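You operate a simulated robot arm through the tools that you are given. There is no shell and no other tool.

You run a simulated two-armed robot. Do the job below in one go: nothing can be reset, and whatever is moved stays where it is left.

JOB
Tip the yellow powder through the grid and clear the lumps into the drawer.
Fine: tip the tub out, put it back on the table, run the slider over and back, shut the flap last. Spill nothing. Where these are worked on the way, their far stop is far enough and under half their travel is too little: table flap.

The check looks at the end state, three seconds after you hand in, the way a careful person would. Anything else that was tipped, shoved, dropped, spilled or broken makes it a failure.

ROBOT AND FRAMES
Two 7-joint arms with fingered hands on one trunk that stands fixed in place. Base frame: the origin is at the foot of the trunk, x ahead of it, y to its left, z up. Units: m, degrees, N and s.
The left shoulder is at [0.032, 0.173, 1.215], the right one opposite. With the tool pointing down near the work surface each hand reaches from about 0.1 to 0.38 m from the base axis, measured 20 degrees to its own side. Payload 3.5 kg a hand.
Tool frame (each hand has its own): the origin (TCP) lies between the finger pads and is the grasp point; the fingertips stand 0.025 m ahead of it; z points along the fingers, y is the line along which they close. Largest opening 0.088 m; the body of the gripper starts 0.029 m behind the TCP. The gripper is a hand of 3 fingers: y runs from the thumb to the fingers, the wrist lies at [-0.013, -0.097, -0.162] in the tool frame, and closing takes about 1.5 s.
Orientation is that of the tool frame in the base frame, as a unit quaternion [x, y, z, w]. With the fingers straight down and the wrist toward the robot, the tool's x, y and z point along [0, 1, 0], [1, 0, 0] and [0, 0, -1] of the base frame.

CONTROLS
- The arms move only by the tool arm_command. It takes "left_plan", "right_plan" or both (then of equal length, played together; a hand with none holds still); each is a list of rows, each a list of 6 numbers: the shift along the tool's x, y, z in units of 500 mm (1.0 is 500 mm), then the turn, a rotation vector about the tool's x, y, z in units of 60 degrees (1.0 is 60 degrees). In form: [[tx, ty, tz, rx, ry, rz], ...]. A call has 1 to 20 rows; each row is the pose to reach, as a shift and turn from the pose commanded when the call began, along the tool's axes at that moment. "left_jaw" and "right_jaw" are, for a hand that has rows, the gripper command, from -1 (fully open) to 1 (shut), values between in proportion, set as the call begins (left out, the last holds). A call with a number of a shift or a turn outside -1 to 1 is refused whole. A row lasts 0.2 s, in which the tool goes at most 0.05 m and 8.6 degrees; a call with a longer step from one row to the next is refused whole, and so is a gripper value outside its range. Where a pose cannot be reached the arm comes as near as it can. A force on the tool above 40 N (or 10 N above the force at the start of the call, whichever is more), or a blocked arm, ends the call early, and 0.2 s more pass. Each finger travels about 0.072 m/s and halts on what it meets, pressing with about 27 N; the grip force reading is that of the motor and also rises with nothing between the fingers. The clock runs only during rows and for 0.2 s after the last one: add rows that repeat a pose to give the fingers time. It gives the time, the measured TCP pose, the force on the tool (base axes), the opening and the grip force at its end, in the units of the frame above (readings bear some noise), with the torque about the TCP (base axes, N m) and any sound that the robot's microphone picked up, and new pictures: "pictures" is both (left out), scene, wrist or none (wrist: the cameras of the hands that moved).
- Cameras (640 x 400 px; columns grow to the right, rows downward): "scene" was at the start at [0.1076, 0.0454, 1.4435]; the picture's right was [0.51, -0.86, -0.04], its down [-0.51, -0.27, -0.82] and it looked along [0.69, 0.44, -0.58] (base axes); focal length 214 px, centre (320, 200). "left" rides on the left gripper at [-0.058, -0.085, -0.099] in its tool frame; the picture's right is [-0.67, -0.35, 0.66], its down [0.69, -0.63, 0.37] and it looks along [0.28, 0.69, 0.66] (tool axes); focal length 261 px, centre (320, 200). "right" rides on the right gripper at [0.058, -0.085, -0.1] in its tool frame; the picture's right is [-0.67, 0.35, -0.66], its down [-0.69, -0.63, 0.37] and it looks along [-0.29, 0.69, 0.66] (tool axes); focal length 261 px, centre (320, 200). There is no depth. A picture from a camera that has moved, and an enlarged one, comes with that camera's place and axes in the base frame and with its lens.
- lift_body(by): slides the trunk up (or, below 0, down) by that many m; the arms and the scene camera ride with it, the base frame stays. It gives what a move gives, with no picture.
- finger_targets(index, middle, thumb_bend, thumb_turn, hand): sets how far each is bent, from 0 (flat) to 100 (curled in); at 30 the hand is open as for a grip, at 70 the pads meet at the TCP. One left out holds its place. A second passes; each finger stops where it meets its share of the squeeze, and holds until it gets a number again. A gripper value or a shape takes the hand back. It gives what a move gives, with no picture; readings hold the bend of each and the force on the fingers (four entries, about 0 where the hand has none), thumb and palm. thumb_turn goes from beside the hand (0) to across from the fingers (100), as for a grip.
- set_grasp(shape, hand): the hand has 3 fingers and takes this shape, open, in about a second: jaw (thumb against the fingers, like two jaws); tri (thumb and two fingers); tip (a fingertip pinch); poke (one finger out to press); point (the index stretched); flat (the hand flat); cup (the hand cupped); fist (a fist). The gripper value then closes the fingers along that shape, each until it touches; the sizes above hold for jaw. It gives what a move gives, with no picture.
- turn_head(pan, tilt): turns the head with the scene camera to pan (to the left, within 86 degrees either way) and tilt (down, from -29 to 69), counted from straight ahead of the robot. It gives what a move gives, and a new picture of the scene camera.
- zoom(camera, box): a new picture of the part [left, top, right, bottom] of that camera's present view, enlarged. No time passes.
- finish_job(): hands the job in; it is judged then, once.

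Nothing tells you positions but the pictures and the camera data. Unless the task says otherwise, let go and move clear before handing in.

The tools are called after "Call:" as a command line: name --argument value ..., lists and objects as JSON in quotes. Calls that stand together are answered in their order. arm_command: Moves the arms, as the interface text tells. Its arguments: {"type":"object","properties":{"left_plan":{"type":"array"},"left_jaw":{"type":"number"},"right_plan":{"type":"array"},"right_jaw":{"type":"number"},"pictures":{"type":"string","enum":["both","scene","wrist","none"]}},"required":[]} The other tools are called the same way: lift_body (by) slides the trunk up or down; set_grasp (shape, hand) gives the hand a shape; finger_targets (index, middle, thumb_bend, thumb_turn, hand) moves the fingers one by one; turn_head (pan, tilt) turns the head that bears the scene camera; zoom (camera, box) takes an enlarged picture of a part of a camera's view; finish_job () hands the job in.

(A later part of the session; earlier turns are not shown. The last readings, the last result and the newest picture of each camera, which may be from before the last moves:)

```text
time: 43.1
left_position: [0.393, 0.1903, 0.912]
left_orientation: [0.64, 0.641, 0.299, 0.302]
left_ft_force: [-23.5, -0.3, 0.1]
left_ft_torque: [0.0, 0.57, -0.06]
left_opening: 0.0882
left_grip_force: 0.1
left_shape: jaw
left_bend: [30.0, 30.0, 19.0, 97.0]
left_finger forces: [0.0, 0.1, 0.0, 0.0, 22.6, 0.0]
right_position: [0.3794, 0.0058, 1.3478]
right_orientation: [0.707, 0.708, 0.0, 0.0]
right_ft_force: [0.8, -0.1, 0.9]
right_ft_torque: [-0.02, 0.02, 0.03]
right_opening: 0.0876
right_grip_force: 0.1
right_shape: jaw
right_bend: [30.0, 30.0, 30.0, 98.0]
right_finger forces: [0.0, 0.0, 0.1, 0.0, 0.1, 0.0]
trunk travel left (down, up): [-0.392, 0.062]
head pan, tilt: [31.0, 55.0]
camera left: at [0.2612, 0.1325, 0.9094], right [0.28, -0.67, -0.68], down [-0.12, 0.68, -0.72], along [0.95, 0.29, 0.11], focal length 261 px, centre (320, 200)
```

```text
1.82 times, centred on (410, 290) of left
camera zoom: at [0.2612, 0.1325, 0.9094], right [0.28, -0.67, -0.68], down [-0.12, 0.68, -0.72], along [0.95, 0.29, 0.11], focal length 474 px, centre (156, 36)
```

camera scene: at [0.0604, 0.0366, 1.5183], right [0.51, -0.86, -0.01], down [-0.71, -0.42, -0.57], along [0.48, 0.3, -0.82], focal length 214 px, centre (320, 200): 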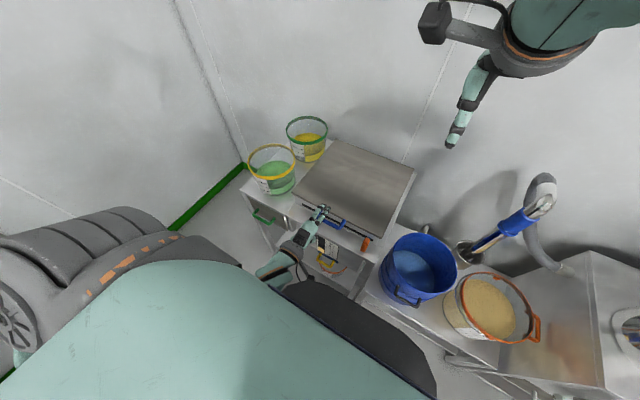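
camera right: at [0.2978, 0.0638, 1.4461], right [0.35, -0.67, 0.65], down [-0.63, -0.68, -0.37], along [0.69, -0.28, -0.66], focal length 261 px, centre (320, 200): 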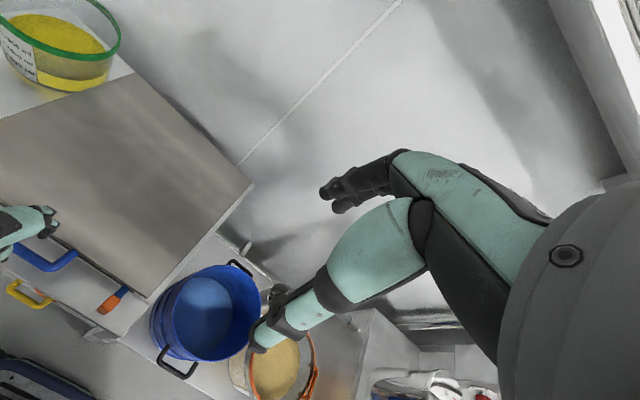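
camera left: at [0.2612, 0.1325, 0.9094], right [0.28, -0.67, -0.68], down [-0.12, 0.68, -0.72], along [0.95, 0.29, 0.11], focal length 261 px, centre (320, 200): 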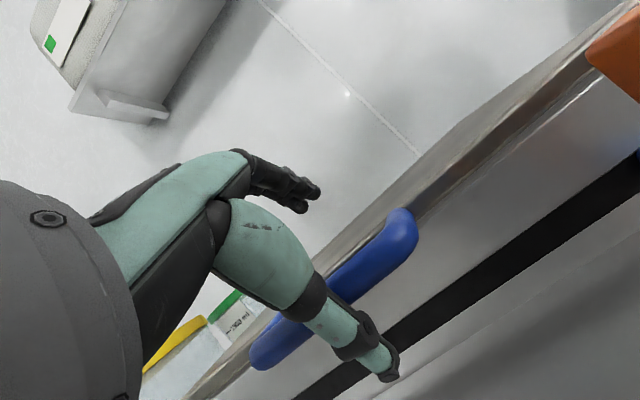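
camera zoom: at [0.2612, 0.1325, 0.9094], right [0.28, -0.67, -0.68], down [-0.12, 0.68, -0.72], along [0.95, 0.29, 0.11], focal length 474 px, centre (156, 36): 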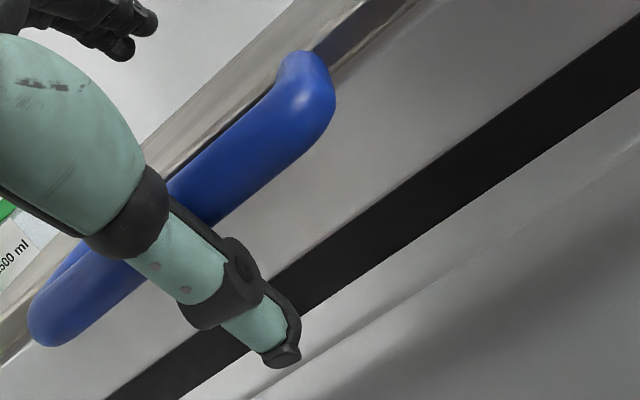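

The thumb is too steep and presses on the bar's front. I'll back off, pitch the hand another 30° so the thumb is nearly level, and try again.

Call:
arm_command --left_plan '[[0, -0.035, -0.06, 0, 0, 0], [0, -0.071, -0.123, -0.1, 0, 0], [0, -0.071, -0.123, -0.23, 0, 0], [0, -0.071, -0.123, -0.36, 0, 0], [0, -0.071, -0.123, -0.48, 0, 0], [0, -0.071, -0.123, -0.48, 0, 0]]' --pictures "wrist"

Call:
zoom --camera "right" --box '[0, 160, 180, 300]'

```text
time: 44.5
left_position: [0.3266, 0.1896, 0.9239]
left_orientation: [0.544, 0.546, 0.45, 0.452]
left_ft_force: [-1.0, 0.9, 0.2]
left_ft_torque: [0.01, -0.01, 0.0]
left_opening: 0.088
left_grip_force: 0.1
left_shape: jaw
left_bend: [30.0, 30.0, 30.0, 98.0]
left_finger forces: [0.1, 0.0, 0.0, 0.1, 0.1, 0.0]
right_position: [0.3829, 0.0044, 1.3476]
right_orientation: [0.707, 0.707, 0.0, 0.0]
right_ft_force: [-0.2, -0.3, -0.3]
right_ft_torque: [-0.05, -0.02, -0.01]
right_opening: 0.0879
right_grip_force: 0.1
right_shape: jaw
right_bend: [30.0, 30.0, 30.0, 98.0]
right_finger forces: [0.0, 0.0, 0.0, 0.1, 0.0, 0.1]
trunk travel left (down, up): [-0.392, 0.062]
head pan, tilt: [31.0, 55.0]
camera left: at [0.2124, 0.1319, 0.8592], right [0.58, -0.67, -0.46], down [0.24, 0.68, -0.69], along [0.78, 0.29, 0.56], focal length 261 px, centre (320, 200)
```

left: 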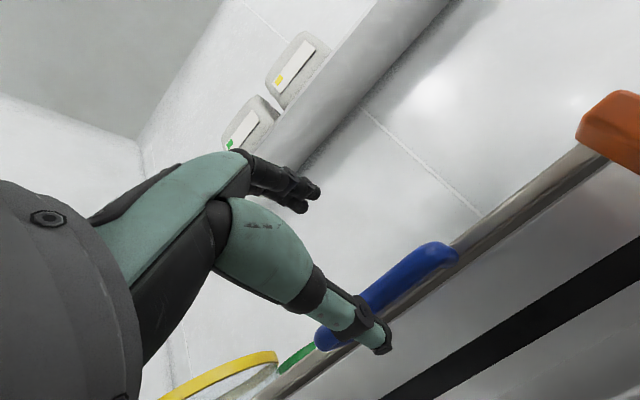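

```text
2.86 times, centred on (90, 230) of right
camera zoom: at [0.2968, 0.0637, 1.4467], right [0.35, -0.67, 0.66], down [-0.63, -0.69, -0.37], along [0.69, -0.28, -0.66], focal length 745 px, centre (977, 114)
```

zoom: 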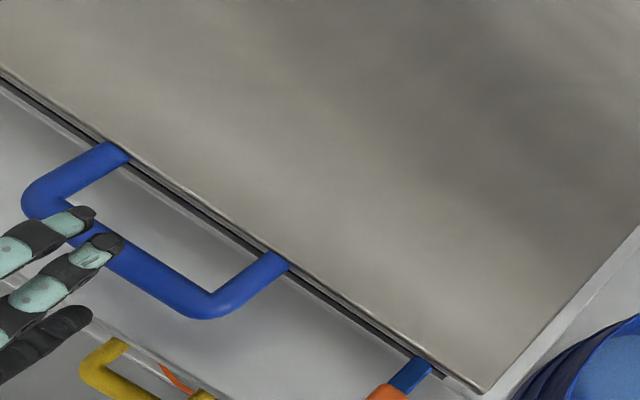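

The thumb is now nearly level and just below the bar. I'll lower 6 mm, then slide it under by about 5.5 cm.

Call:
arm_command --left_plan '[[0, -0.013, 0.002, 0, 0, 0], [0, -0.006, 0.04, 0, 0, 0], [0, 0.002, 0.08, 0, 0, 0], [0, 0.008, 0.11, 0, 0, 0], [0, 0.008, 0.11, 0, 0, 0]]' --pictures "wrist"

Call:
zoom --camera "right" --box '[0, 160, 180, 300]'

Call:
zoom --camera "left" --box '[260, 180, 560, 400]'

```text
time: 45.7
left_position: [0.3807, 0.1905, 0.9179]
left_orientation: [0.545, 0.546, 0.448, 0.451]
left_ft_force: [-9.1, 0.2, -3.9]
left_ft_torque: [0.03, 0.22, -0.08]
left_opening: 0.088
left_grip_force: 0.1
left_shape: jaw
left_bend: [30.0, 30.0, 27.0, 97.0]
left_finger forces: [0.0, 0.0, 0.1, 0.0, 8.1, 0.0]
right_position: [0.3797, 0.0048, 1.3463]
right_orientation: [0.708, 0.707, 0.0, 0.0]
right_ft_force: [-0.4, 0.1, 0.1]
right_ft_torque: [0.01, 0.01, -0.04]
right_opening: 0.0876
right_grip_force: 0.1
right_shape: jaw
right_bend: [30.0, 30.0, 30.0, 98.0]
right_finger forces: [0.0, 0.0, 0.0, 0.1, 0.1, 0.0]
trunk travel left (down, up): [-0.392, 0.062]
head pan, tilt: [31.0, 55.0]
camera left: at [0.2671, 0.1323, 0.8535], right [0.58, -0.67, -0.46], down [0.24, 0.68, -0.69], along [0.78, 0.29, 0.56], focal length 261 px, centre (320, 200)
```

left: 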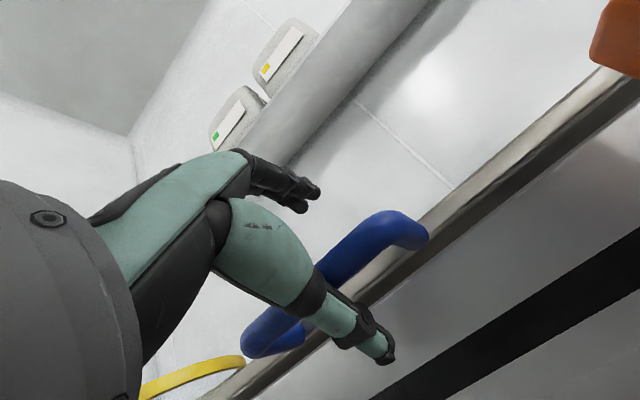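

```text
2.86 times, centred on (90, 230) of right
camera zoom: at [0.2951, 0.064, 1.447], right [0.35, -0.67, 0.66], down [-0.63, -0.69, -0.37], along [0.69, -0.28, -0.66], focal length 745 px, centre (977, 114)
```

zoom: 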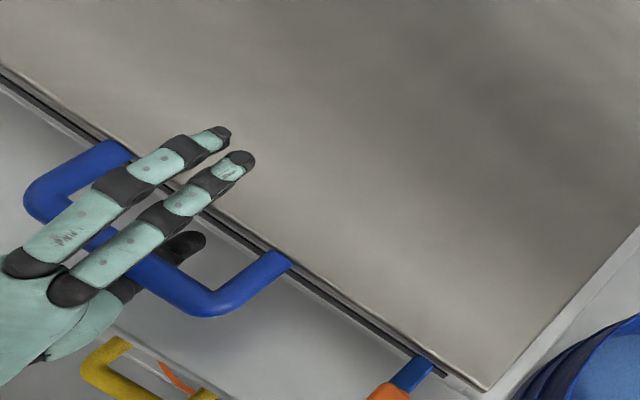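

```text
1.82 times, centred on (410, 290) of left
camera zoom: at [0.2671, 0.1323, 0.8535], right [0.58, -0.67, -0.46], down [0.24, 0.68, -0.69], along [0.78, 0.29, 0.56], focal length 474 px, centre (156, 36)
```

zoom: 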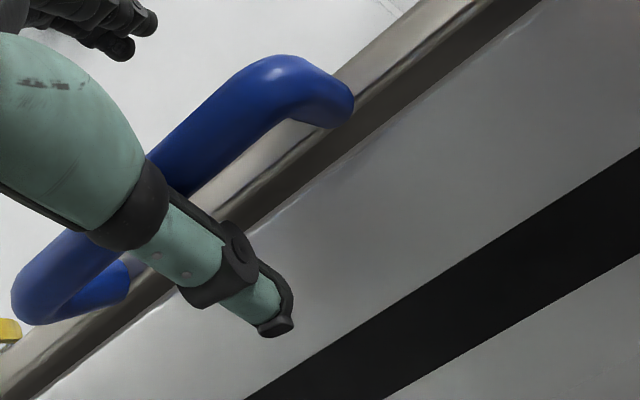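

The thumb tip sits inside the handle loop under the bar. I'll lift 5 cm gently to test the flap.

Call:
arm_command --left_plan '[[0, 0.03, -0.006, -0.05, 0, 0], [0, 0.06, -0.01, -0.1, 0, 0], [0, 0.09, -0.013, -0.15, 0, 0], [0, 0.12, -0.016, -0.15, 0, 0], [0, 0.12, -0.016, -0.15, 0, 0]]'

Call:
zoom --camera "right" --box '[0, 100, 240, 300]'

```text
time: 46.9
left_position: [0.3848, 0.1868, 0.9783]
left_orientation: [0.507, 0.509, 0.49, 0.494]
left_ft_force: [-4.7, 1.6, -2.3]
left_ft_torque: [0.05, 0.09, -0.05]
left_opening: 0.088
left_grip_force: 0.1
left_shape: jaw
left_bend: [30.0, 30.0, 29.0, 98.0]
left_finger forces: [0.0, 0.0, 0.1, 0.0, 4.1, 0.0]
right_position: [0.3812, 0.0066, 1.3477]
right_orientation: [0.707, 0.707, 0.0, 0.0]
right_ft_force: [0.0, -0.7, -1.0]
right_ft_torque: [0.0, 0.0, 0.02]
right_opening: 0.0876
right_grip_force: 0.0
right_shape: jaw
right_bend: [30.0, 30.0, 30.0, 98.0]
right_finger forces: [0.0, 0.0, 0.0, 0.0, 0.1, 0.1]
trunk travel left (down, up): [-0.392, 0.062]
head pan, tilt: [31.0, 55.0]
camera scene: at [0.0597, 0.0368, 1.5183], right [0.51, -0.86, -0.01], down [-0.71, -0.42, -0.57], along [0.48, 0.29, -0.82], focal length 214 px, centre (320, 200)
camera left: at [0.2836, 0.1301, 0.8964], right [0.64, -0.67, -0.37], down [0.35, 0.68, -0.64], along [0.68, 0.29, 0.67], focal length 261 px, centre (320, 200)
```

scene: 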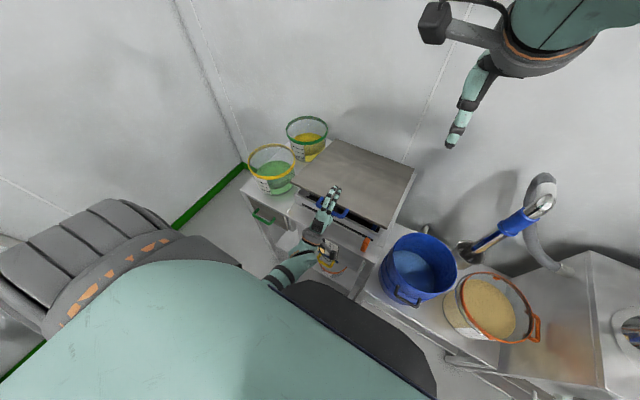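
left: 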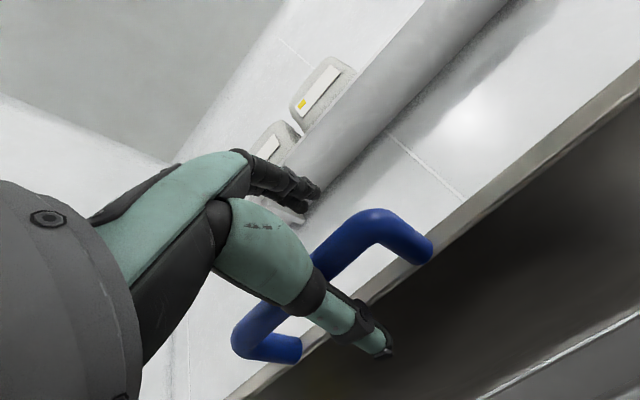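

```text
2.00 times, centred on (120, 200) of right
camera zoom: at [0.2963, 0.0642, 1.4468], right [0.35, -0.67, 0.66], down [-0.63, -0.69, -0.37], along [0.69, -0.29, -0.66], focal length 521 px, centre (720, 200)
```

zoom: 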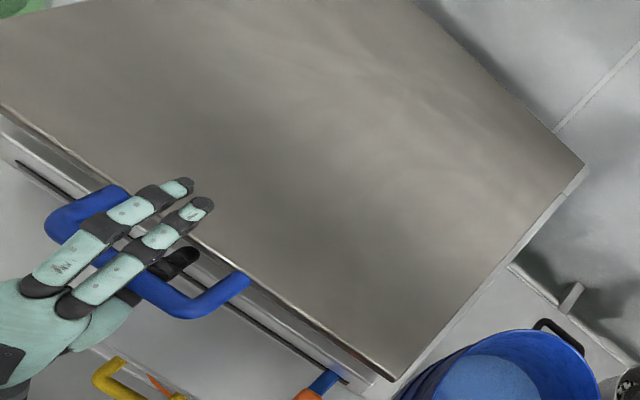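

The flap lifts easily and the hinge is at the back. I'll follow its arc up to about 40°.

Call:
arm_command --left_plan '[[0, 0.06, 0.008, 0, 0, 0], [0, 0.113, 0.021, 0, 0, 0], [0, 0.163, 0.035, 0, 0, 0], [0, 0.214, 0.054, 0, 0, 0], [0, 0.262, 0.076, 0, 0, 0], [0, 0.309, 0.101, 0, 0, 0], [0, 0.356, 0.129, 0, 0, 0], [0, 0.399, 0.162, 0, 0, 0], [0, 0.399, 0.162, 0, 0, 0]]'

```text
time: 48.9
left_position: [0.4724, 0.1903, 1.1754]
left_orientation: [0.506, 0.509, 0.491, 0.494]
left_ft_force: [-2.7, -0.6, -0.9]
left_ft_torque: [0.04, 0.15, 0.02]
left_opening: 0.0878
left_grip_force: 0.1
left_shape: jaw
left_bend: [30.0, 30.0, 25.0, 97.0]
left_finger forces: [0.2, 0.0, 0.0, 0.0, 2.0, 0.0]
right_position: [0.3824, 0.0053, 1.3468]
right_orientation: [0.707, 0.707, 0.001, 0.0]
right_ft_force: [-0.7, 0.1, -0.6]
right_ft_torque: [-0.03, -0.01, -0.02]
right_opening: 0.0876
right_grip_force: 0.2
right_shape: jaw
right_bend: [30.0, 30.0, 30.0, 98.0]
right_finger forces: [0.0, 0.0, 0.0, 0.1, 0.0, 0.0]
trunk travel left (down, up): [-0.392, 0.062]
head pan, tilt: [31.0, 55.0]
camera scene: at [0.0594, 0.0363, 1.5183], right [0.51, -0.86, -0.01], down [-0.71, -0.42, -0.57], along [0.48, 0.3, -0.82], focal length 214 px, centre (320, 200)
camera left: at [0.3702, 0.1322, 1.0935], right [0.64, -0.67, -0.37], down [0.35, 0.68, -0.64], along [0.68, 0.29, 0.67], focal length 261 px, centre (320, 200)
```

scene: 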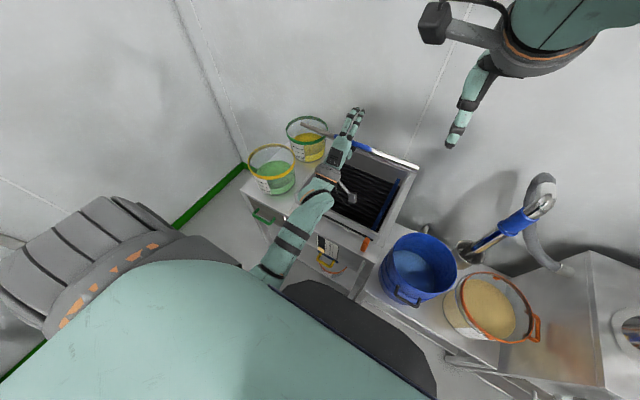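
left: 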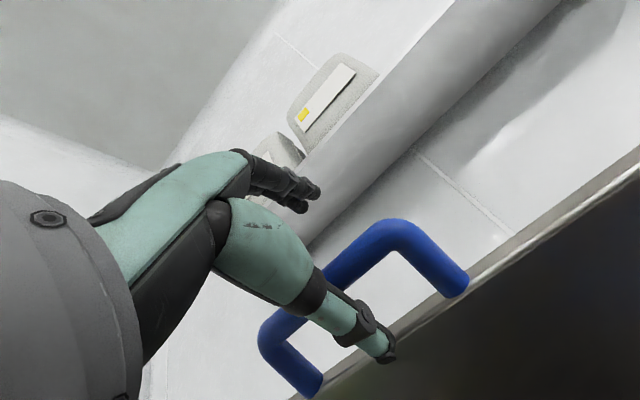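

The grid is visible and the flap is light. I'll continue along the arc to about 75°.

Call:
arm_command --left_plan '[[0, 0.051, 0.045, 0, 0, 0], [0, 0.097, 0.091, 0, 0, 0], [0, 0.14, 0.144, 0, 0, 0], [0, 0.178, 0.199, 0, 0, 0], [0, 0.21, 0.258, 0, 0, 0], [0, 0.238, 0.319, 0, 0, 0], [0, 0.26, 0.383, 0, 0, 0], [0, 0.26, 0.383, 0, 0, 0]]'

```text
time: 50.7
left_position: [0.6679, 0.1913, 1.2974]
left_orientation: [0.508, 0.509, 0.49, 0.493]
left_ft_force: [-0.4, -0.9, -7.3]
left_ft_torque: [-0.04, -0.02, 0.0]
left_opening: 0.0879
left_grip_force: 0.1
left_shape: jaw
left_bend: [30.0, 30.0, 21.0, 96.0]
left_finger forces: [0.0, 0.0, 0.1, 0.0, 6.1, 0.1]
right_position: [0.3841, 0.0048, 1.3469]
right_orientation: [0.707, 0.707, -0.001, -0.001]
right_ft_force: [-0.2, 0.0, 0.2]
right_ft_torque: [0.01, -0.02, 0.01]
right_opening: 0.0875
right_grip_force: 0.0
right_shape: jaw
right_bend: [30.0, 30.0, 30.0, 98.0]
right_finger forces: [0.0, 0.0, 0.0, 0.0, 0.1, 0.0]
trunk travel left (down, up): [-0.392, 0.062]
head pan, tilt: [31.0, 55.0]
camera scene: at [0.0615, 0.0362, 1.5182], right [0.51, -0.86, -0.01], down [-0.71, -0.42, -0.56], along [0.48, 0.3, -0.83], focal length 214 px, centre (320, 200)
camera left: at [0.5661, 0.1331, 1.2165], right [0.64, -0.67, -0.37], down [0.34, 0.68, -0.64], along [0.68, 0.29, 0.67], focal length 261 px, centre (320, 200)
```

scene: 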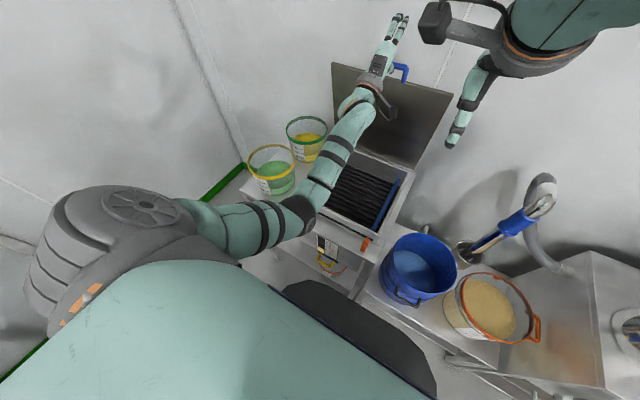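
left: 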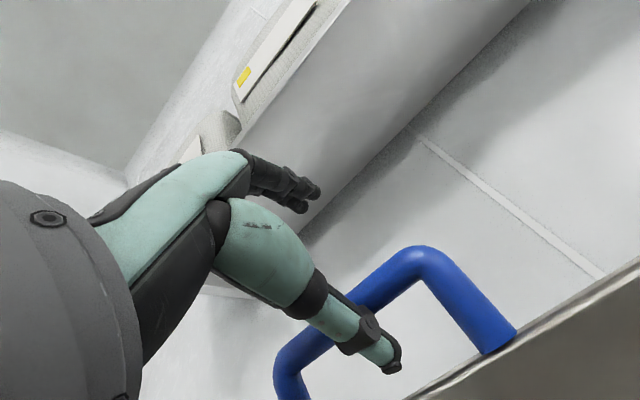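

The flap is at about 75°. I'll push on toward vertical to find its far stop or resting point.

Call:
arm_command --left_plan '[[0, 0.008, 0.033, 0, 0, 0], [0, 0.016, 0.066, 0, 0, 0], [0, 0.022, 0.1, 0, 0, 0], [0, 0.026, 0.131, 0, 0, 0], [0, 0.03, 0.165, 0, 0, 0], [0, 0.032, 0.197, 0, 0, 0], [0, 0.032, 0.197, 0, 0, 0]]'

```text
time: 52.3
left_position: [0.7693, 0.1922, 1.3106]
left_orientation: [0.507, 0.51, 0.491, 0.492]
left_ft_force: [-0.7, -1.6, -13.2]
left_ft_torque: [-0.06, 0.11, -0.01]
left_opening: 0.0881
left_grip_force: 0.1
left_shape: jaw
left_bend: [30.0, 30.0, 15.0, 96.0]
left_finger forces: [0.1, 0.0, 0.0, 0.1, 11.0, 0.0]
right_position: [0.3846, 0.0049, 1.347]
right_orientation: [0.707, 0.707, 0.0, 0.0]
right_ft_force: [0.4, -0.1, 0.3]
right_ft_torque: [0.03, 0.01, 0.0]
right_opening: 0.0878
right_grip_force: 0.1
right_shape: jaw
right_bend: [30.0, 30.0, 30.0, 98.0]
right_finger forces: [0.1, 0.1, 0.1, 0.0, 0.0, 0.0]
trunk travel left (down, up): [-0.392, 0.062]
head pan, tilt: [31.0, 55.0]
camera scene: at [0.0628, 0.0365, 1.5181], right [0.51, -0.86, -0.01], down [-0.71, -0.42, -0.56], along [0.48, 0.3, -0.83], focal length 214 px, centre (320, 200)
camera left: at [0.6671, 0.1341, 1.2288], right [0.64, -0.67, -0.37], down [0.34, 0.68, -0.65], along [0.68, 0.29, 0.67], focal length 261 px, centre (320, 200)
```

scene: 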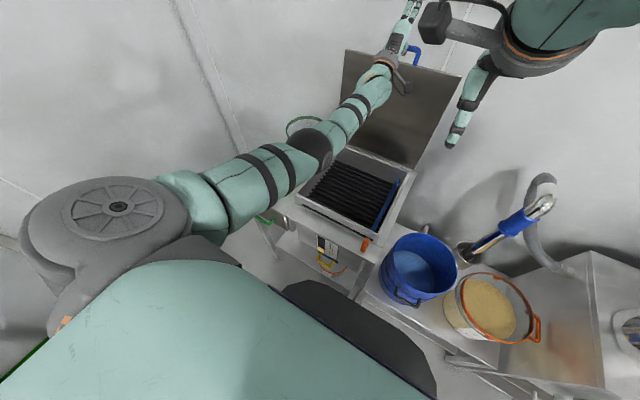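
left: 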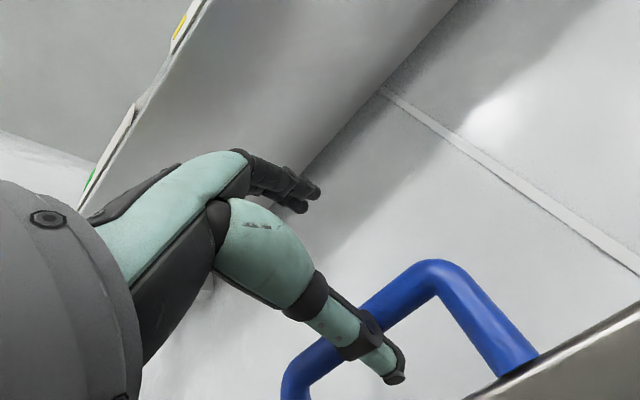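

The flap is about vertical. I'll ease the upward pull and back off slightly to see whether it stays by itself.

Call:
arm_command --left_plan '[[0, -0.022, 0.0, 0, 0, 0], [0, -0.024, -0.025, 0, 0, 0], [0, -0.024, -0.05, 0, 0, 0], [0, -0.024, -0.05, 0, 0, 0], [0, -0.024, -0.05, 0, 0, 0]]'

Call:
zoom --camera "scene" --box '[300, 0, 480, 120]'

Call:
zoom --camera "right" --box '[0, 0, 280, 200]'

```text
time: 53.5
left_position: [0.7409, 0.1901, 1.3025]
left_orientation: [0.506, 0.51, 0.491, 0.492]
left_ft_force: [0.2, -0.2, -0.8]
left_ft_torque: [-0.03, 0.02, 0.0]
left_opening: 0.0876
left_grip_force: 0.0
left_shape: jaw
left_bend: [30.0, 30.0, 30.0, 97.0]
left_finger forces: [0.1, 0.0, 0.0, 0.0, 0.1, 0.0]
right_position: [0.382, 0.0045, 1.3463]
right_orientation: [0.708, 0.707, -0.001, 0.0]
right_ft_force: [0.0, 0.4, -0.4]
right_ft_torque: [-0.01, 0.03, 0.01]
right_opening: 0.0873
right_grip_force: 0.0
right_shape: jaw
right_bend: [30.0, 30.0, 30.0, 98.0]
right_finger forces: [0.0, 0.1, 0.1, 0.0, 0.1, 0.0]
trunk travel left (down, up): [-0.392, 0.062]
head pan, tilt: [31.0, 55.0]
camera scene: at [0.0606, 0.0364, 1.5183], right [0.51, -0.86, -0.01], down [-0.71, -0.42, -0.57], along [0.48, 0.3, -0.82], focal length 214 px, centre (320, 200)
camera left: at [0.6388, 0.134, 1.2192], right [0.64, -0.67, -0.37], down [0.34, 0.68, -0.64], along [0.68, 0.29, 0.67], focal length 261 px, centre (320, 200)
```

scene: 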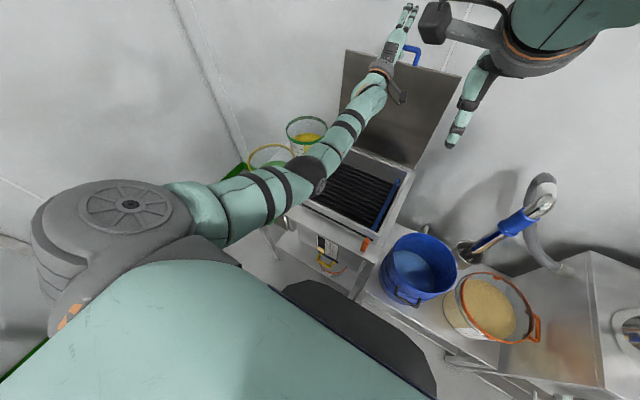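
left: 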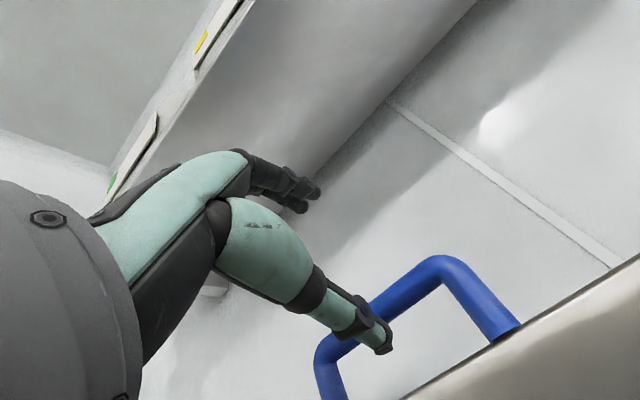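

```text
3.33 times, centred on (390, 60) of scene
camera zoom: at [0.0606, 0.0364, 1.5183], right [0.51, -0.86, -0.01], down [-0.71, -0.42, -0.57], along [0.48, 0.3, -0.82], focal length 715 px, centre (87, 667)
```

zoom: 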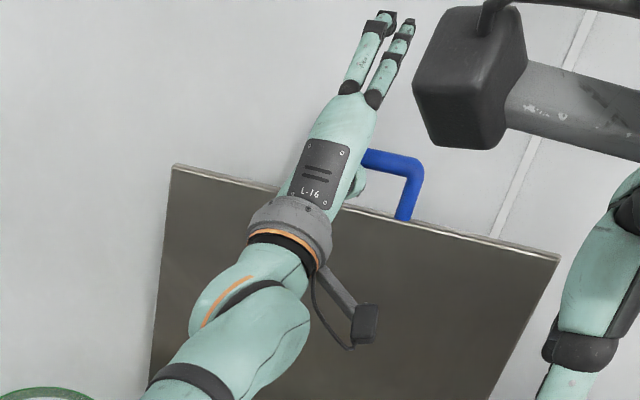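

```text
2.00 times, centred on (140, 100) of right
camera zoom: at [0.2972, 0.0638, 1.4466], right [0.35, -0.67, 0.66], down [-0.63, -0.69, -0.37], along [0.69, -0.28, -0.66], focal length 521 px, centre (680, 400)
```

zoom: 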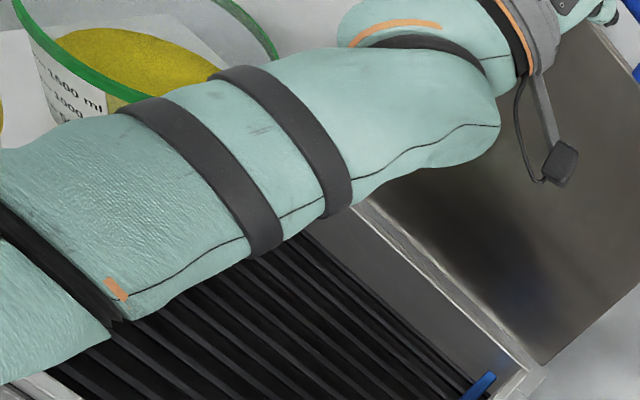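

The flap stays up on its own with no force on the thumb. I'll withdraw the thumb straight back and check again.

Call:
arm_command --left_plan '[[0, -0.006, -0.06, 0, 0, 0], [0, -0.006, -0.13, 0, 0, 0], [0, -0.006, -0.22, 0, 0, 0], [0, -0.006, -0.31, 0, 0, 0], [0, -0.006, -0.4, 0, 0, 0], [0, -0.006, -0.5, 0, 0, 0], [0, -0.006, -0.5, 0, 0, 0]]'

Call:
zoom --camera "scene" --box '[230, 90, 430, 240]'

Call:
zoom --camera "right" --box '[0, 0, 280, 280]'

```text
time: 55.1
left_position: [0.494, 0.1885, 1.3072]
left_orientation: [0.507, 0.509, 0.491, 0.493]
left_ft_force: [0.2, 0.3, -0.1]
left_ft_torque: [-0.01, 0.02, 0.02]
left_opening: 0.0877
left_grip_force: 0.2
left_shape: jaw
left_bend: [30.0, 30.0, 30.0, 97.0]
left_finger forces: [0.0, 0.1, 0.1, 0.0, 0.0, 0.0]
right_position: [0.3826, 0.0063, 1.3473]
right_orientation: [0.707, 0.707, 0.0, -0.001]
right_ft_force: [0.3, 0.5, 0.2]
right_ft_torque: [0.0, 0.01, 0.01]
right_opening: 0.0873
right_grip_force: 0.1
right_shape: jaw
right_bend: [30.0, 30.0, 30.0, 98.0]
right_finger forces: [0.0, 0.1, 0.1, 0.0, 0.1, 0.0]
trunk travel left (down, up): [-0.392, 0.062]
head pan, tilt: [31.0, 55.0]
camera scene: at [0.0609, 0.0364, 1.5183], right [0.51, -0.86, -0.01], down [-0.71, -0.42, -0.57], along [0.48, 0.3, -0.82], focal length 214 px, centre (320, 200)
camera left: at [0.392, 0.1319, 1.225], right [0.64, -0.67, -0.37], down [0.34, 0.68, -0.64], along [0.68, 0.29, 0.67], focal length 261 px, centre (320, 200)
```

scene: 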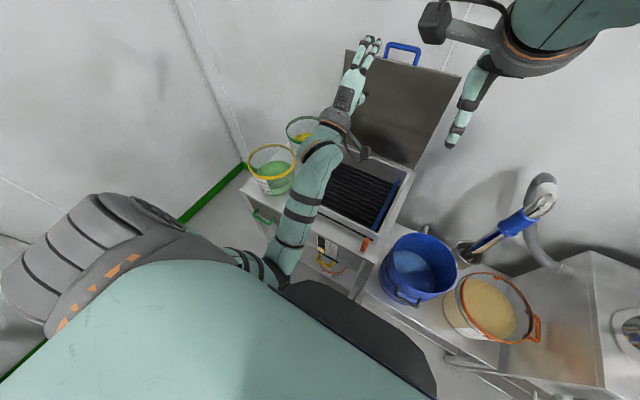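
left: 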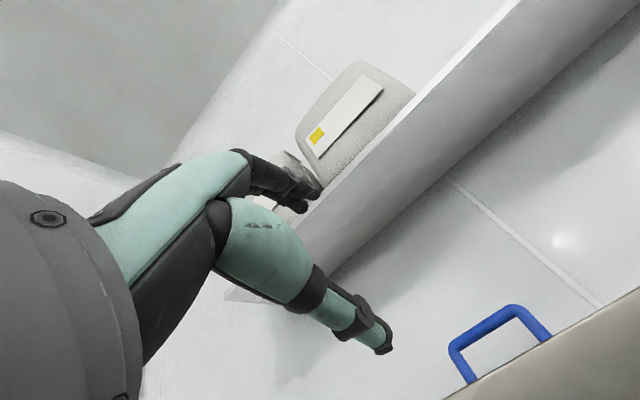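

```text
2.67 times, centred on (330, 165) of scene
camera zoom: at [0.0609, 0.0364, 1.5183], right [0.51, -0.86, -0.01], down [-0.71, -0.42, -0.57], along [0.48, 0.3, -0.82], focal length 572 px, centre (293, 293)
```

zoom: 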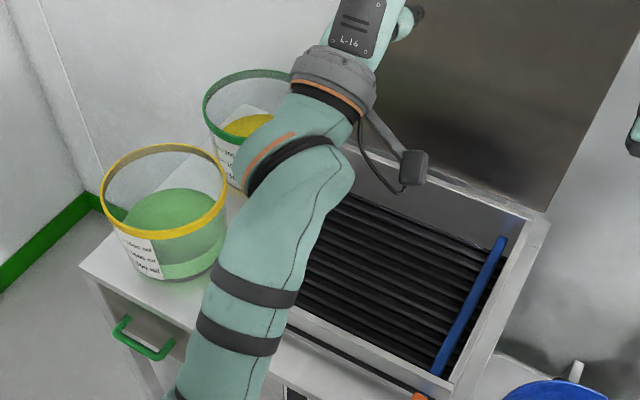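

```text
1.43 times, centred on (140, 140) of right
camera zoom: at [0.2975, 0.0638, 1.4465], right [0.35, -0.67, 0.66], down [-0.63, -0.69, -0.37], along [0.69, -0.28, -0.66], focal length 372 px, centre (577, 286)
```

zoom: 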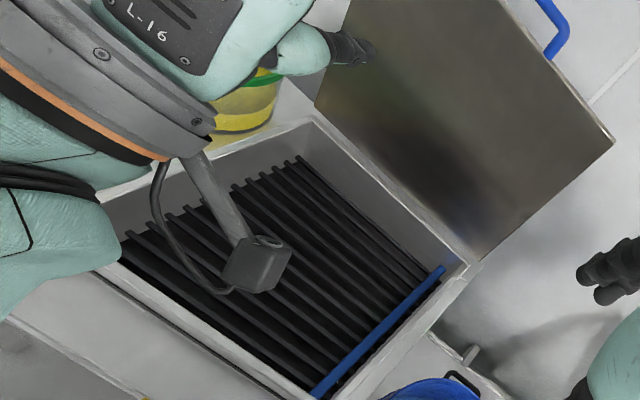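

The flap stays open and the grid and blue wiper are in view. Before grasping the tub I'll rehearse the pour roll empty-handed over the box, so first I'll bring the hand back toward tool-down.

Call:
arm_command --left_plan '[[0, -0.03, 0, 0.13, 0, 0], [0, -0.07, -0.01, 0.27, 0, 0], [0, -0.11, -0.02, 0.41, 0, 0], [0, -0.15, -0.03, 0.55, 0, 0], [0, -0.19, -0.04, 0.69, 0, 0], [0, -0.23, -0.05, 0.83, 0, 0], [0, -0.27, -0.05, 0.96, 0, 0], [0, -0.27, -0.05, 0.96, 0, 0]]' --pictures "none"

Call:
arm_command --left_plan '[[0, 0, 0, 0.13, 0, 0], [0, 0, 0, 0.26, 0, 0], [0, 0, 0, 0.39, 0, 0], [0, 0, 0, 0.5, 0, 0], [0, 0, 0, 0.5, 0, 0]]'

```text
time: 56.8
left_position: [0.4626, 0.2296, 1.1648]
left_orientation: [0.68, 0.682, 0.237, 0.133]
left_ft_force: [-0.7, 0.9, 0.4]
left_ft_torque: [0.01, -0.03, -0.02]
left_opening: 0.0879
left_grip_force: 0.0
left_shape: jaw
left_bend: [30.0, 30.0, 30.0, 97.0]
left_finger forces: [0.1, 0.0, 0.0, 0.0, 0.0, 0.0]
right_position: [0.382, 0.0052, 1.3482]
right_orientation: [0.706, 0.708, 0.0, -0.002]
right_ft_force: [-0.7, 0.4, 0.4]
right_ft_torque: [-0.02, -0.01, -0.01]
right_opening: 0.0874
right_grip_force: 0.1
right_shape: jaw
right_bend: [30.0, 30.0, 30.0, 98.0]
right_finger forces: [0.0, 0.0, 0.0, 0.0, 0.0, 0.0]
trunk travel left (down, up): [-0.392, 0.062]
head pan, tilt: [31.0, 55.0]
stopped in row 8 (left hand): the arm was blocked; the commanded pose is now the measured one
```

```text
time: 57.7
left_position: [0.4637, 0.2787, 1.1756]
left_orientation: [0.662, 0.738, 0.121, -0.054]
left_ft_force: [-0.4, 0.4, -0.9]
left_ft_torque: [0.01, 0.0, 0.02]
left_opening: 0.0877
left_grip_force: 0.0
left_shape: jaw
left_bend: [30.0, 30.0, 30.0, 98.0]
left_finger forces: [0.1, 0.1, 0.0, 0.0, 0.0, 0.0]
right_position: [0.3832, 0.0045, 1.3479]
right_orientation: [0.707, 0.707, 0.0, -0.001]
right_ft_force: [-0.2, 0.4, 0.9]
right_ft_torque: [0.0, -0.01, 0.03]
right_opening: 0.0876
right_grip_force: 0.1
right_shape: jaw
right_bend: [30.0, 30.0, 30.0, 98.0]
right_finger forces: [0.0, 0.0, 0.0, 0.0, 0.0, 0.0]
trunk travel left (down, up): [-0.392, 0.062]
head pan, tilt: [31.0, 55.0]
stopped in row 4 (left hand): the arm was blocked; the commanded pose is now the measured one
camera scene: at [0.0608, 0.0362, 1.5183], right [0.51, -0.86, -0.01], down [-0.71, -0.42, -0.57], along [0.48, 0.3, -0.82], focal length 214 px, centre (320, 200)
camera left: at [0.3797, 0.1899, 1.2479], right [-0.21, -0.51, -0.83], down [-0.68, 0.69, -0.26], along [0.71, 0.51, -0.49], focal length 261 px, centre (320, 200)
```

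scene: 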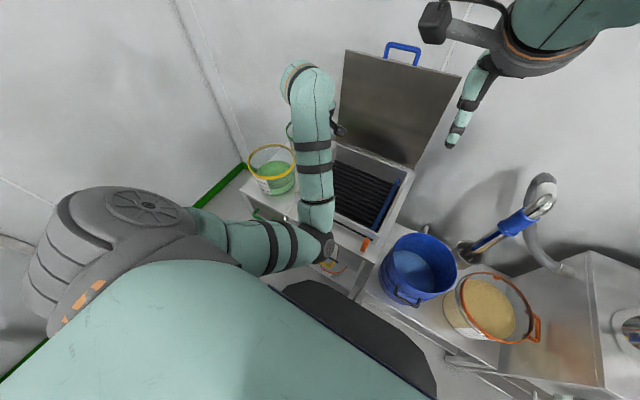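
left: 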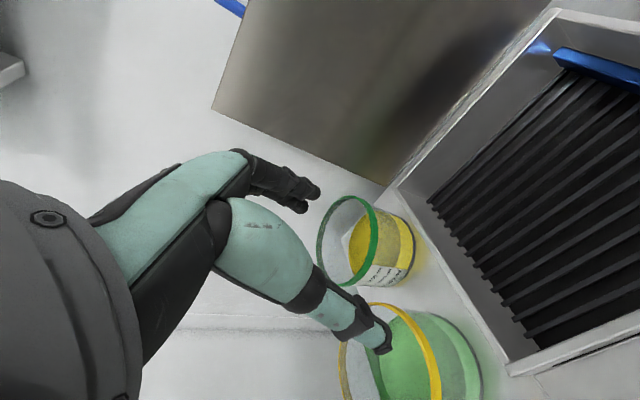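

The arm got blocked because the low elbow can't give a tool-down hand this high. I'll lower the hand over the open box, which is clear, and square it up there.

Call:
arm_command --left_plan '[[-0.03, -0.01, 0.06, 0, 0, 0], [-0.07, -0.02, 0.12, 0, 0, 0], [-0.11, -0.03, 0.18, 0.03, -0.08, 0.03], [-0.15, -0.045, 0.25, 0.06, -0.16, 0.07], [-0.199, -0.057, 0.309, 0.0907, -0.236, 0.1026], [-0.199, -0.057, 0.309, 0.0907, -0.236, 0.1026]]'

```text
time: 58.5
left_position: [0.4692, 0.3104, 1.1074]
left_orientation: [0.642, 0.746, 0.159, -0.077]
left_ft_force: [-0.2, -0.2, 0.6]
left_ft_torque: [0.01, 0.01, 0.05]
left_opening: 0.088
left_grip_force: 0.0
left_shape: jaw
left_bend: [30.0, 30.0, 30.0, 98.0]
left_finger forces: [0.1, 0.0, 0.1, 0.1, 0.0, 0.0]
right_position: [0.3814, 0.006, 1.3467]
right_orientation: [0.707, 0.707, 0.0, 0.0]
right_ft_force: [-0.9, 0.3, 0.2]
right_ft_torque: [-0.01, -0.04, -0.03]
right_opening: 0.0873
right_grip_force: 0.0
right_shape: jaw
right_bend: [30.0, 30.0, 30.0, 98.0]
right_finger forces: [0.0, 0.0, 0.1, 0.0, 0.1, 0.1]
trunk travel left (down, up): [-0.392, 0.062]
head pan, tilt: [31.0, 55.0]
stopped in row 4 (left hand): the arm was blocked; the commanded pose is now the measured one
camera scene: at [0.0605, 0.0369, 1.5183], right [0.51, -0.86, -0.01], down [-0.71, -0.42, -0.57], along [0.48, 0.3, -0.82], focal length 214 px, centre (320, 200)
camera left: at [0.3864, 0.2142, 1.1705], right [-0.18, -0.45, -0.88], down [-0.7, 0.69, -0.21], along [0.7, 0.57, -0.43], focal length 261 px, centre (320, 200)
```

scene: 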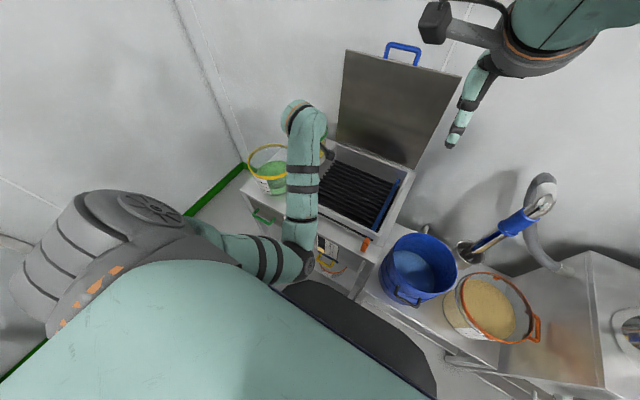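
left: 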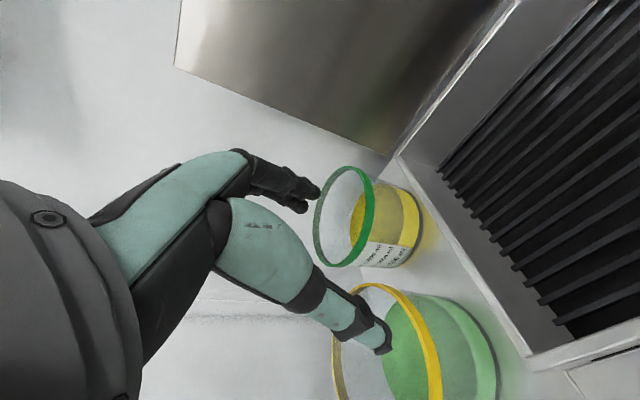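

The elbow has been squeezed in front of the body. I'll turn the hand to point forward-right, which should carry the elbow out to the left.

Call:
arm_command --left_plan '[[-0.006, -0.003, -0.02, -0.071, -0.072, 0.078], [-0.012, -0.006, -0.04, -0.142, -0.143, 0.156], [-0.018, -0.01, -0.06, -0.214, -0.215, 0.233], [-0.024, -0.013, -0.08, -0.285, -0.286, 0.311], [-0.03, -0.016, -0.1, -0.356, -0.358, 0.389], [-0.036, -0.019, -0.12, -0.427, -0.43, 0.467], [-0.042, -0.022, -0.14, -0.498, -0.501, 0.545], [-0.048, -0.026, -0.16, -0.57, -0.573, 0.622], [-0.054, -0.029, -0.181, -0.641, -0.644, 0.7], [-0.06, -0.032, -0.181, -0.712, -0.716, 0.778], [-0.06, -0.032, -0.181, -0.712, -0.716, 0.778]]' --pictures "scene"

```text
time: 60.9
left_position: [0.4501, 0.2475, 1.1804]
left_orientation: [0.868, 0.314, 0.128, 0.363]
left_ft_force: [-0.6, 0.8, 0.2]
left_ft_torque: [0.01, 0.04, 0.01]
left_opening: 0.0879
left_grip_force: 0.0
left_shape: jaw
left_bend: [30.0, 30.0, 30.0, 98.0]
left_finger forces: [0.1, 0.1, 0.0, 0.1, 0.0, 0.0]
right_position: [0.381, 0.0051, 1.3463]
right_orientation: [0.707, 0.707, 0.0, 0.0]
right_ft_force: [-0.6, 0.5, 0.4]
right_ft_torque: [0.02, -0.07, 0.01]
right_opening: 0.0875
right_grip_force: 0.0
right_shape: jaw
right_bend: [30.0, 30.0, 30.0, 98.0]
right_finger forces: [0.2, 0.1, 0.1, 0.1, 0.0, 0.0]
trunk travel left (down, up): [-0.392, 0.062]
head pan, tilt: [31.0, 55.0]
camera scene: at [0.0604, 0.0361, 1.5183], right [0.51, -0.86, -0.01], down [-0.71, -0.42, -0.57], along [0.48, 0.3, -0.82], focal length 214 px, centre (320, 200)
```

scene: 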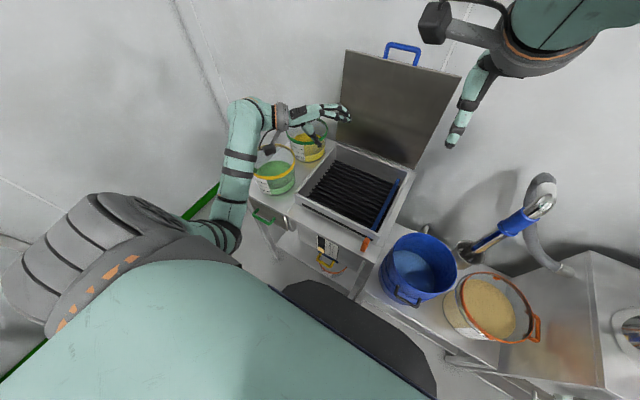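

The elbow moved outward. Now I'll bring the hand tool-down, still yawed right, and lower it over the box.

Call:
arm_command --left_plan '[[-0.006, -0.03, 0.027, 0.12, 0, 0], [-0.013, -0.06, 0.053, 0.25, 0, 0], [-0.02, -0.09, 0.08, 0.38, 0, 0], [-0.027, -0.12, 0.107, 0.5, 0, 0], [-0.034, -0.15, 0.133, 0.62, 0, 0], [-0.04, -0.18, 0.16, 0.75, 0, 0], [-0.04, -0.18, 0.16, 0.75, 0, 0]]' --pictures "scene"

```text
time: 62.5
left_position: [0.4284, 0.2415, 1.0604]
left_orientation: [0.941, 0.34, -0.002, 0.002]
left_ft_force: [-0.3, 0.5, 0.1]
left_ft_torque: [0.01, 0.02, -0.01]
left_opening: 0.088
left_grip_force: 0.1
left_shape: jaw
left_bend: [30.0, 30.0, 30.0, 98.0]
left_finger forces: [0.0, 0.0, 0.0, 0.0, 0.0, 0.0]
right_position: [0.383, 0.0055, 1.3466]
right_orientation: [0.707, 0.707, 0.0, 0.0]
right_ft_force: [-0.2, 1.2, -0.3]
right_ft_torque: [-0.02, -0.02, -0.03]
right_opening: 0.0875
right_grip_force: 0.0
right_shape: jaw
right_bend: [30.0, 30.0, 30.0, 98.0]
right_finger forces: [0.0, 0.1, 0.0, 0.0, 0.1, 0.0]
trunk travel left (down, up): [-0.392, 0.062]
head pan, tilt: [31.0, 55.0]
camera scene: at [0.0602, 0.0365, 1.5183], right [0.51, -0.86, -0.01], down [-0.71, -0.42, -0.57], along [0.48, 0.3, -0.82], focal length 214 px, centre (320, 200)
```

scene: 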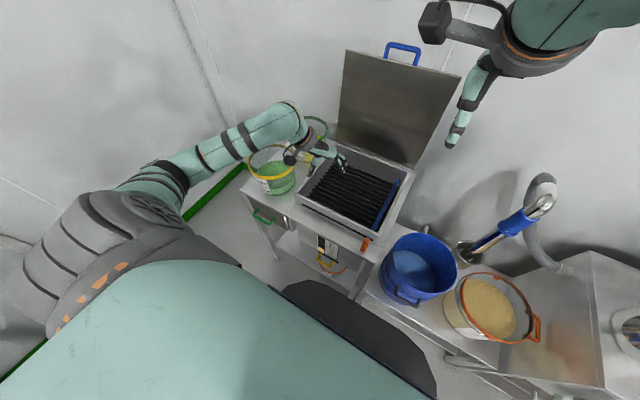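

Good: the elbow is out to the left and level. Now I'll unyaw to straight ahead at (0.46, 0.20, 1.04) to rehearse the pour.

Call:
arm_command --left_plan '[[0, 0.017, 0.007, 0, 0, -0.14], [0, 0.034, 0.013, 0, 0, -0.28], [0, 0.051, 0.02, 0, 0, -0.42], [0, 0.068, 0.027, 0, 0, -0.56], [0, 0.085, 0.033, 0, 0, -0.7], [0, 0.102, 0.04, 0, 0, -0.833], [0, 0.102, 0.04, 0, 0, -0.833]]' --pictures "scene"

```text
time: 64.1
left_position: [0.4619, 0.2026, 1.04]
left_orientation: [0.709, 0.705, -0.002, 0.003]
left_ft_force: [0.8, 0.1, -0.9]
left_ft_torque: [0.01, -0.01, -0.04]
left_opening: 0.0879
left_grip_force: 0.1
left_shape: jaw
left_bend: [30.0, 30.0, 30.0, 98.0]
left_finger forces: [0.0, 0.0, 0.1, 0.0, 0.0, 0.0]
right_position: [0.3816, 0.005, 1.3481]
right_orientation: [0.707, 0.707, 0.0, 0.001]
right_ft_force: [-0.5, 0.3, -0.7]
right_ft_torque: [0.0, 0.02, 0.03]
right_opening: 0.0877
right_grip_force: 0.2
right_shape: jaw
right_bend: [30.0, 30.0, 30.0, 98.0]
right_finger forces: [0.1, 0.0, 0.2, 0.0, 0.0, 0.0]
trunk travel left (down, up): [-0.392, 0.062]
head pan, tilt: [31.0, 55.0]
camera scene: at [0.0603, 0.0366, 1.5183], right [0.51, -0.86, -0.01], down [-0.71, -0.42, -0.57], along [0.48, 0.3, -0.82], focal length 214 px, centre (320, 200)
```

scene: 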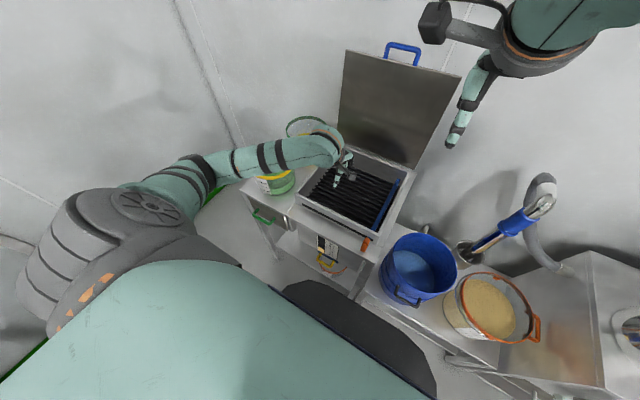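

Reached. Now I'll rehearse the roll to the left (top toward +y) about the forward axis, 58° first.

Call:
arm_command --left_plan '[[0, 0, 0, 0, -0.14, 0], [0, 0, 0, 0, -0.28, 0], [0, 0, 0, 0, -0.42, 0], [0, 0, 0, 0, -0.56, 0], [0, 0, 0, 0, -0.7, 0], [0, 0, 0, 0, -0.84, 0], [0, 0, 0, 0, -0.97, 0], [0, 0, 0, 0, -0.97, 0]]' --pictures "none"

Call:
arm_command --left_plan '[[0, 0, 0, 0, -0.14, 0], [0, 0, 0, 0, -0.28, 0], [0, 0, 0, 0, -0.42, 0], [0, 0, 0, 0, -0.56, 0], [0, 0, 0, 0, -0.7, 0], [0, 0, 0, 0, -0.84, 0], [0, 0, 0, 0, -0.97, 0], [0, 0, 0, 0, -0.97, 0]]' --pictures "scene"

```text
time: 65.9
left_position: [0.4619, 0.2035, 1.0399]
left_orientation: [0.619, 0.615, -0.348, 0.344]
left_ft_force: [-0.1, 0.5, -0.2]
left_ft_torque: [-0.03, 0.0, 0.0]
left_opening: 0.0879
left_grip_force: 0.2
left_shape: jaw
left_bend: [30.0, 30.0, 30.0, 98.0]
left_finger forces: [0.1, 0.0, 0.0, 0.1, 0.0, 0.0]
right_position: [0.3827, 0.0053, 1.3473]
right_orientation: [0.707, 0.707, 0.0, 0.0]
right_ft_force: [0.9, -0.1, 0.1]
right_ft_torque: [0.0, 0.01, 0.01]
right_opening: 0.0877
right_grip_force: 0.0
right_shape: jaw
right_bend: [30.0, 30.0, 30.0, 98.0]
right_finger forces: [0.1, 0.0, 0.0, 0.0, 0.0, 0.0]
trunk travel left (down, up): [-0.392, 0.062]
head pan, tilt: [31.0, 55.0]
```

```text
time: 67.7
left_position: [0.462, 0.2033, 1.0398]
left_orientation: [-0.371, -0.368, 0.604, -0.602]
left_ft_force: [-0.1, 0.1, -0.2]
left_ft_torque: [0.01, -0.02, -0.02]
left_opening: 0.0878
left_grip_force: 0.0
left_shape: jaw
left_bend: [30.0, 30.0, 30.0, 98.0]
left_finger forces: [0.0, 0.1, 0.0, 0.0, 0.0, 0.0]
right_position: [0.3809, 0.0052, 1.347]
right_orientation: [0.707, 0.707, 0.0, 0.0]
right_ft_force: [0.5, 0.3, 0.0]
right_ft_torque: [0.03, 0.01, -0.02]
right_opening: 0.0875
right_grip_force: 0.1
right_shape: jaw
right_bend: [30.0, 30.0, 30.0, 98.0]
right_finger forces: [0.0, 0.1, 0.1, 0.0, 0.0, 0.0]
trunk travel left (down, up): [-0.392, 0.062]
head pan, tilt: [31.0, 55.0]
camera scene: at [0.0603, 0.0366, 1.5183], right [0.51, -0.86, -0.01], down [-0.71, -0.42, -0.57], along [0.48, 0.3, -0.82], focal length 214 px, centre (320, 200)
```

scene: 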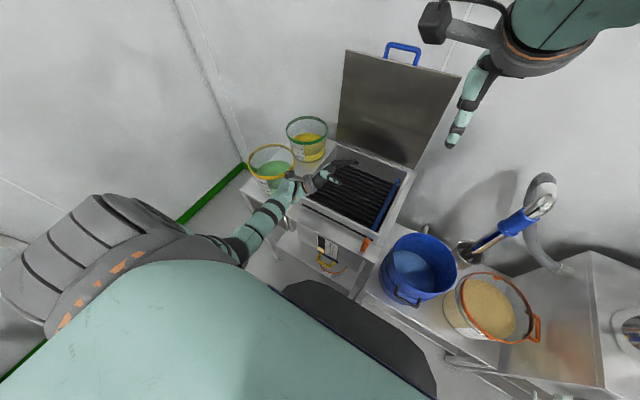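

It rolled 116° with exact tracking. I'll test 30° more.

Call:
arm_command --left_plan '[[0, 0, 0, 0, -0.14, 0], [0, 0, 0, 0, -0.28, 0], [0, 0, 0, 0, -0.42, 0], [0, 0, 0, 0, -0.5, 0], [0, 0, 0, 0, -0.5, 0]]' --pictures "scene"

```text
time: 68.9
left_position: [0.4577, 0.2044, 1.0437]
left_orientation: [-0.204, -0.199, 0.679, -0.677]
left_ft_force: [-0.3, 1.0, 0.0]
left_ft_torque: [0.01, -0.04, -0.01]
left_opening: 0.088
left_grip_force: 0.0
left_shape: jaw
left_bend: [30.0, 30.0, 30.0, 98.0]
left_finger forces: [0.0, 0.0, 0.0, 0.1, 0.0, 0.0]
right_position: [0.3747, 0.0066, 1.3498]
right_orientation: [0.707, 0.707, 0.001, 0.002]
right_ft_force: [0.2, -1.0, 1.0]
right_ft_torque: [-0.02, 0.0, 0.01]
right_opening: 0.0877
right_grip_force: 0.1
right_shape: jaw
right_bend: [30.0, 30.0, 30.0, 98.0]
right_finger forces: [0.0, 0.1, 0.0, 0.0, 0.0, 0.0]
trunk travel left (down, up): [-0.392, 0.062]
head pan, tilt: [31.0, 55.0]
camera scene: at [0.0527, 0.0379, 1.5187], right [0.52, -0.86, 0.0], down [-0.71, -0.42, -0.57], along [0.49, 0.29, -0.82], focal length 214 px, centre (320, 200)
```

scene: 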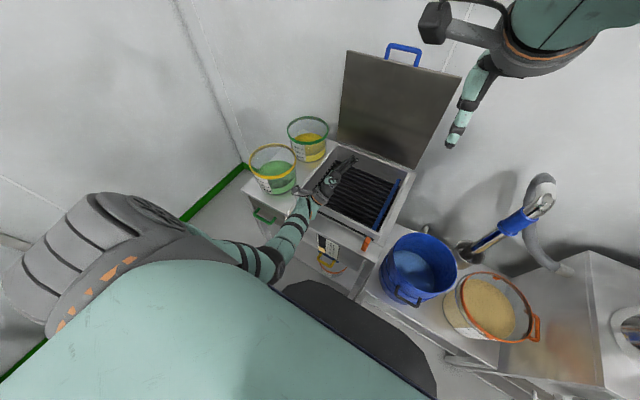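

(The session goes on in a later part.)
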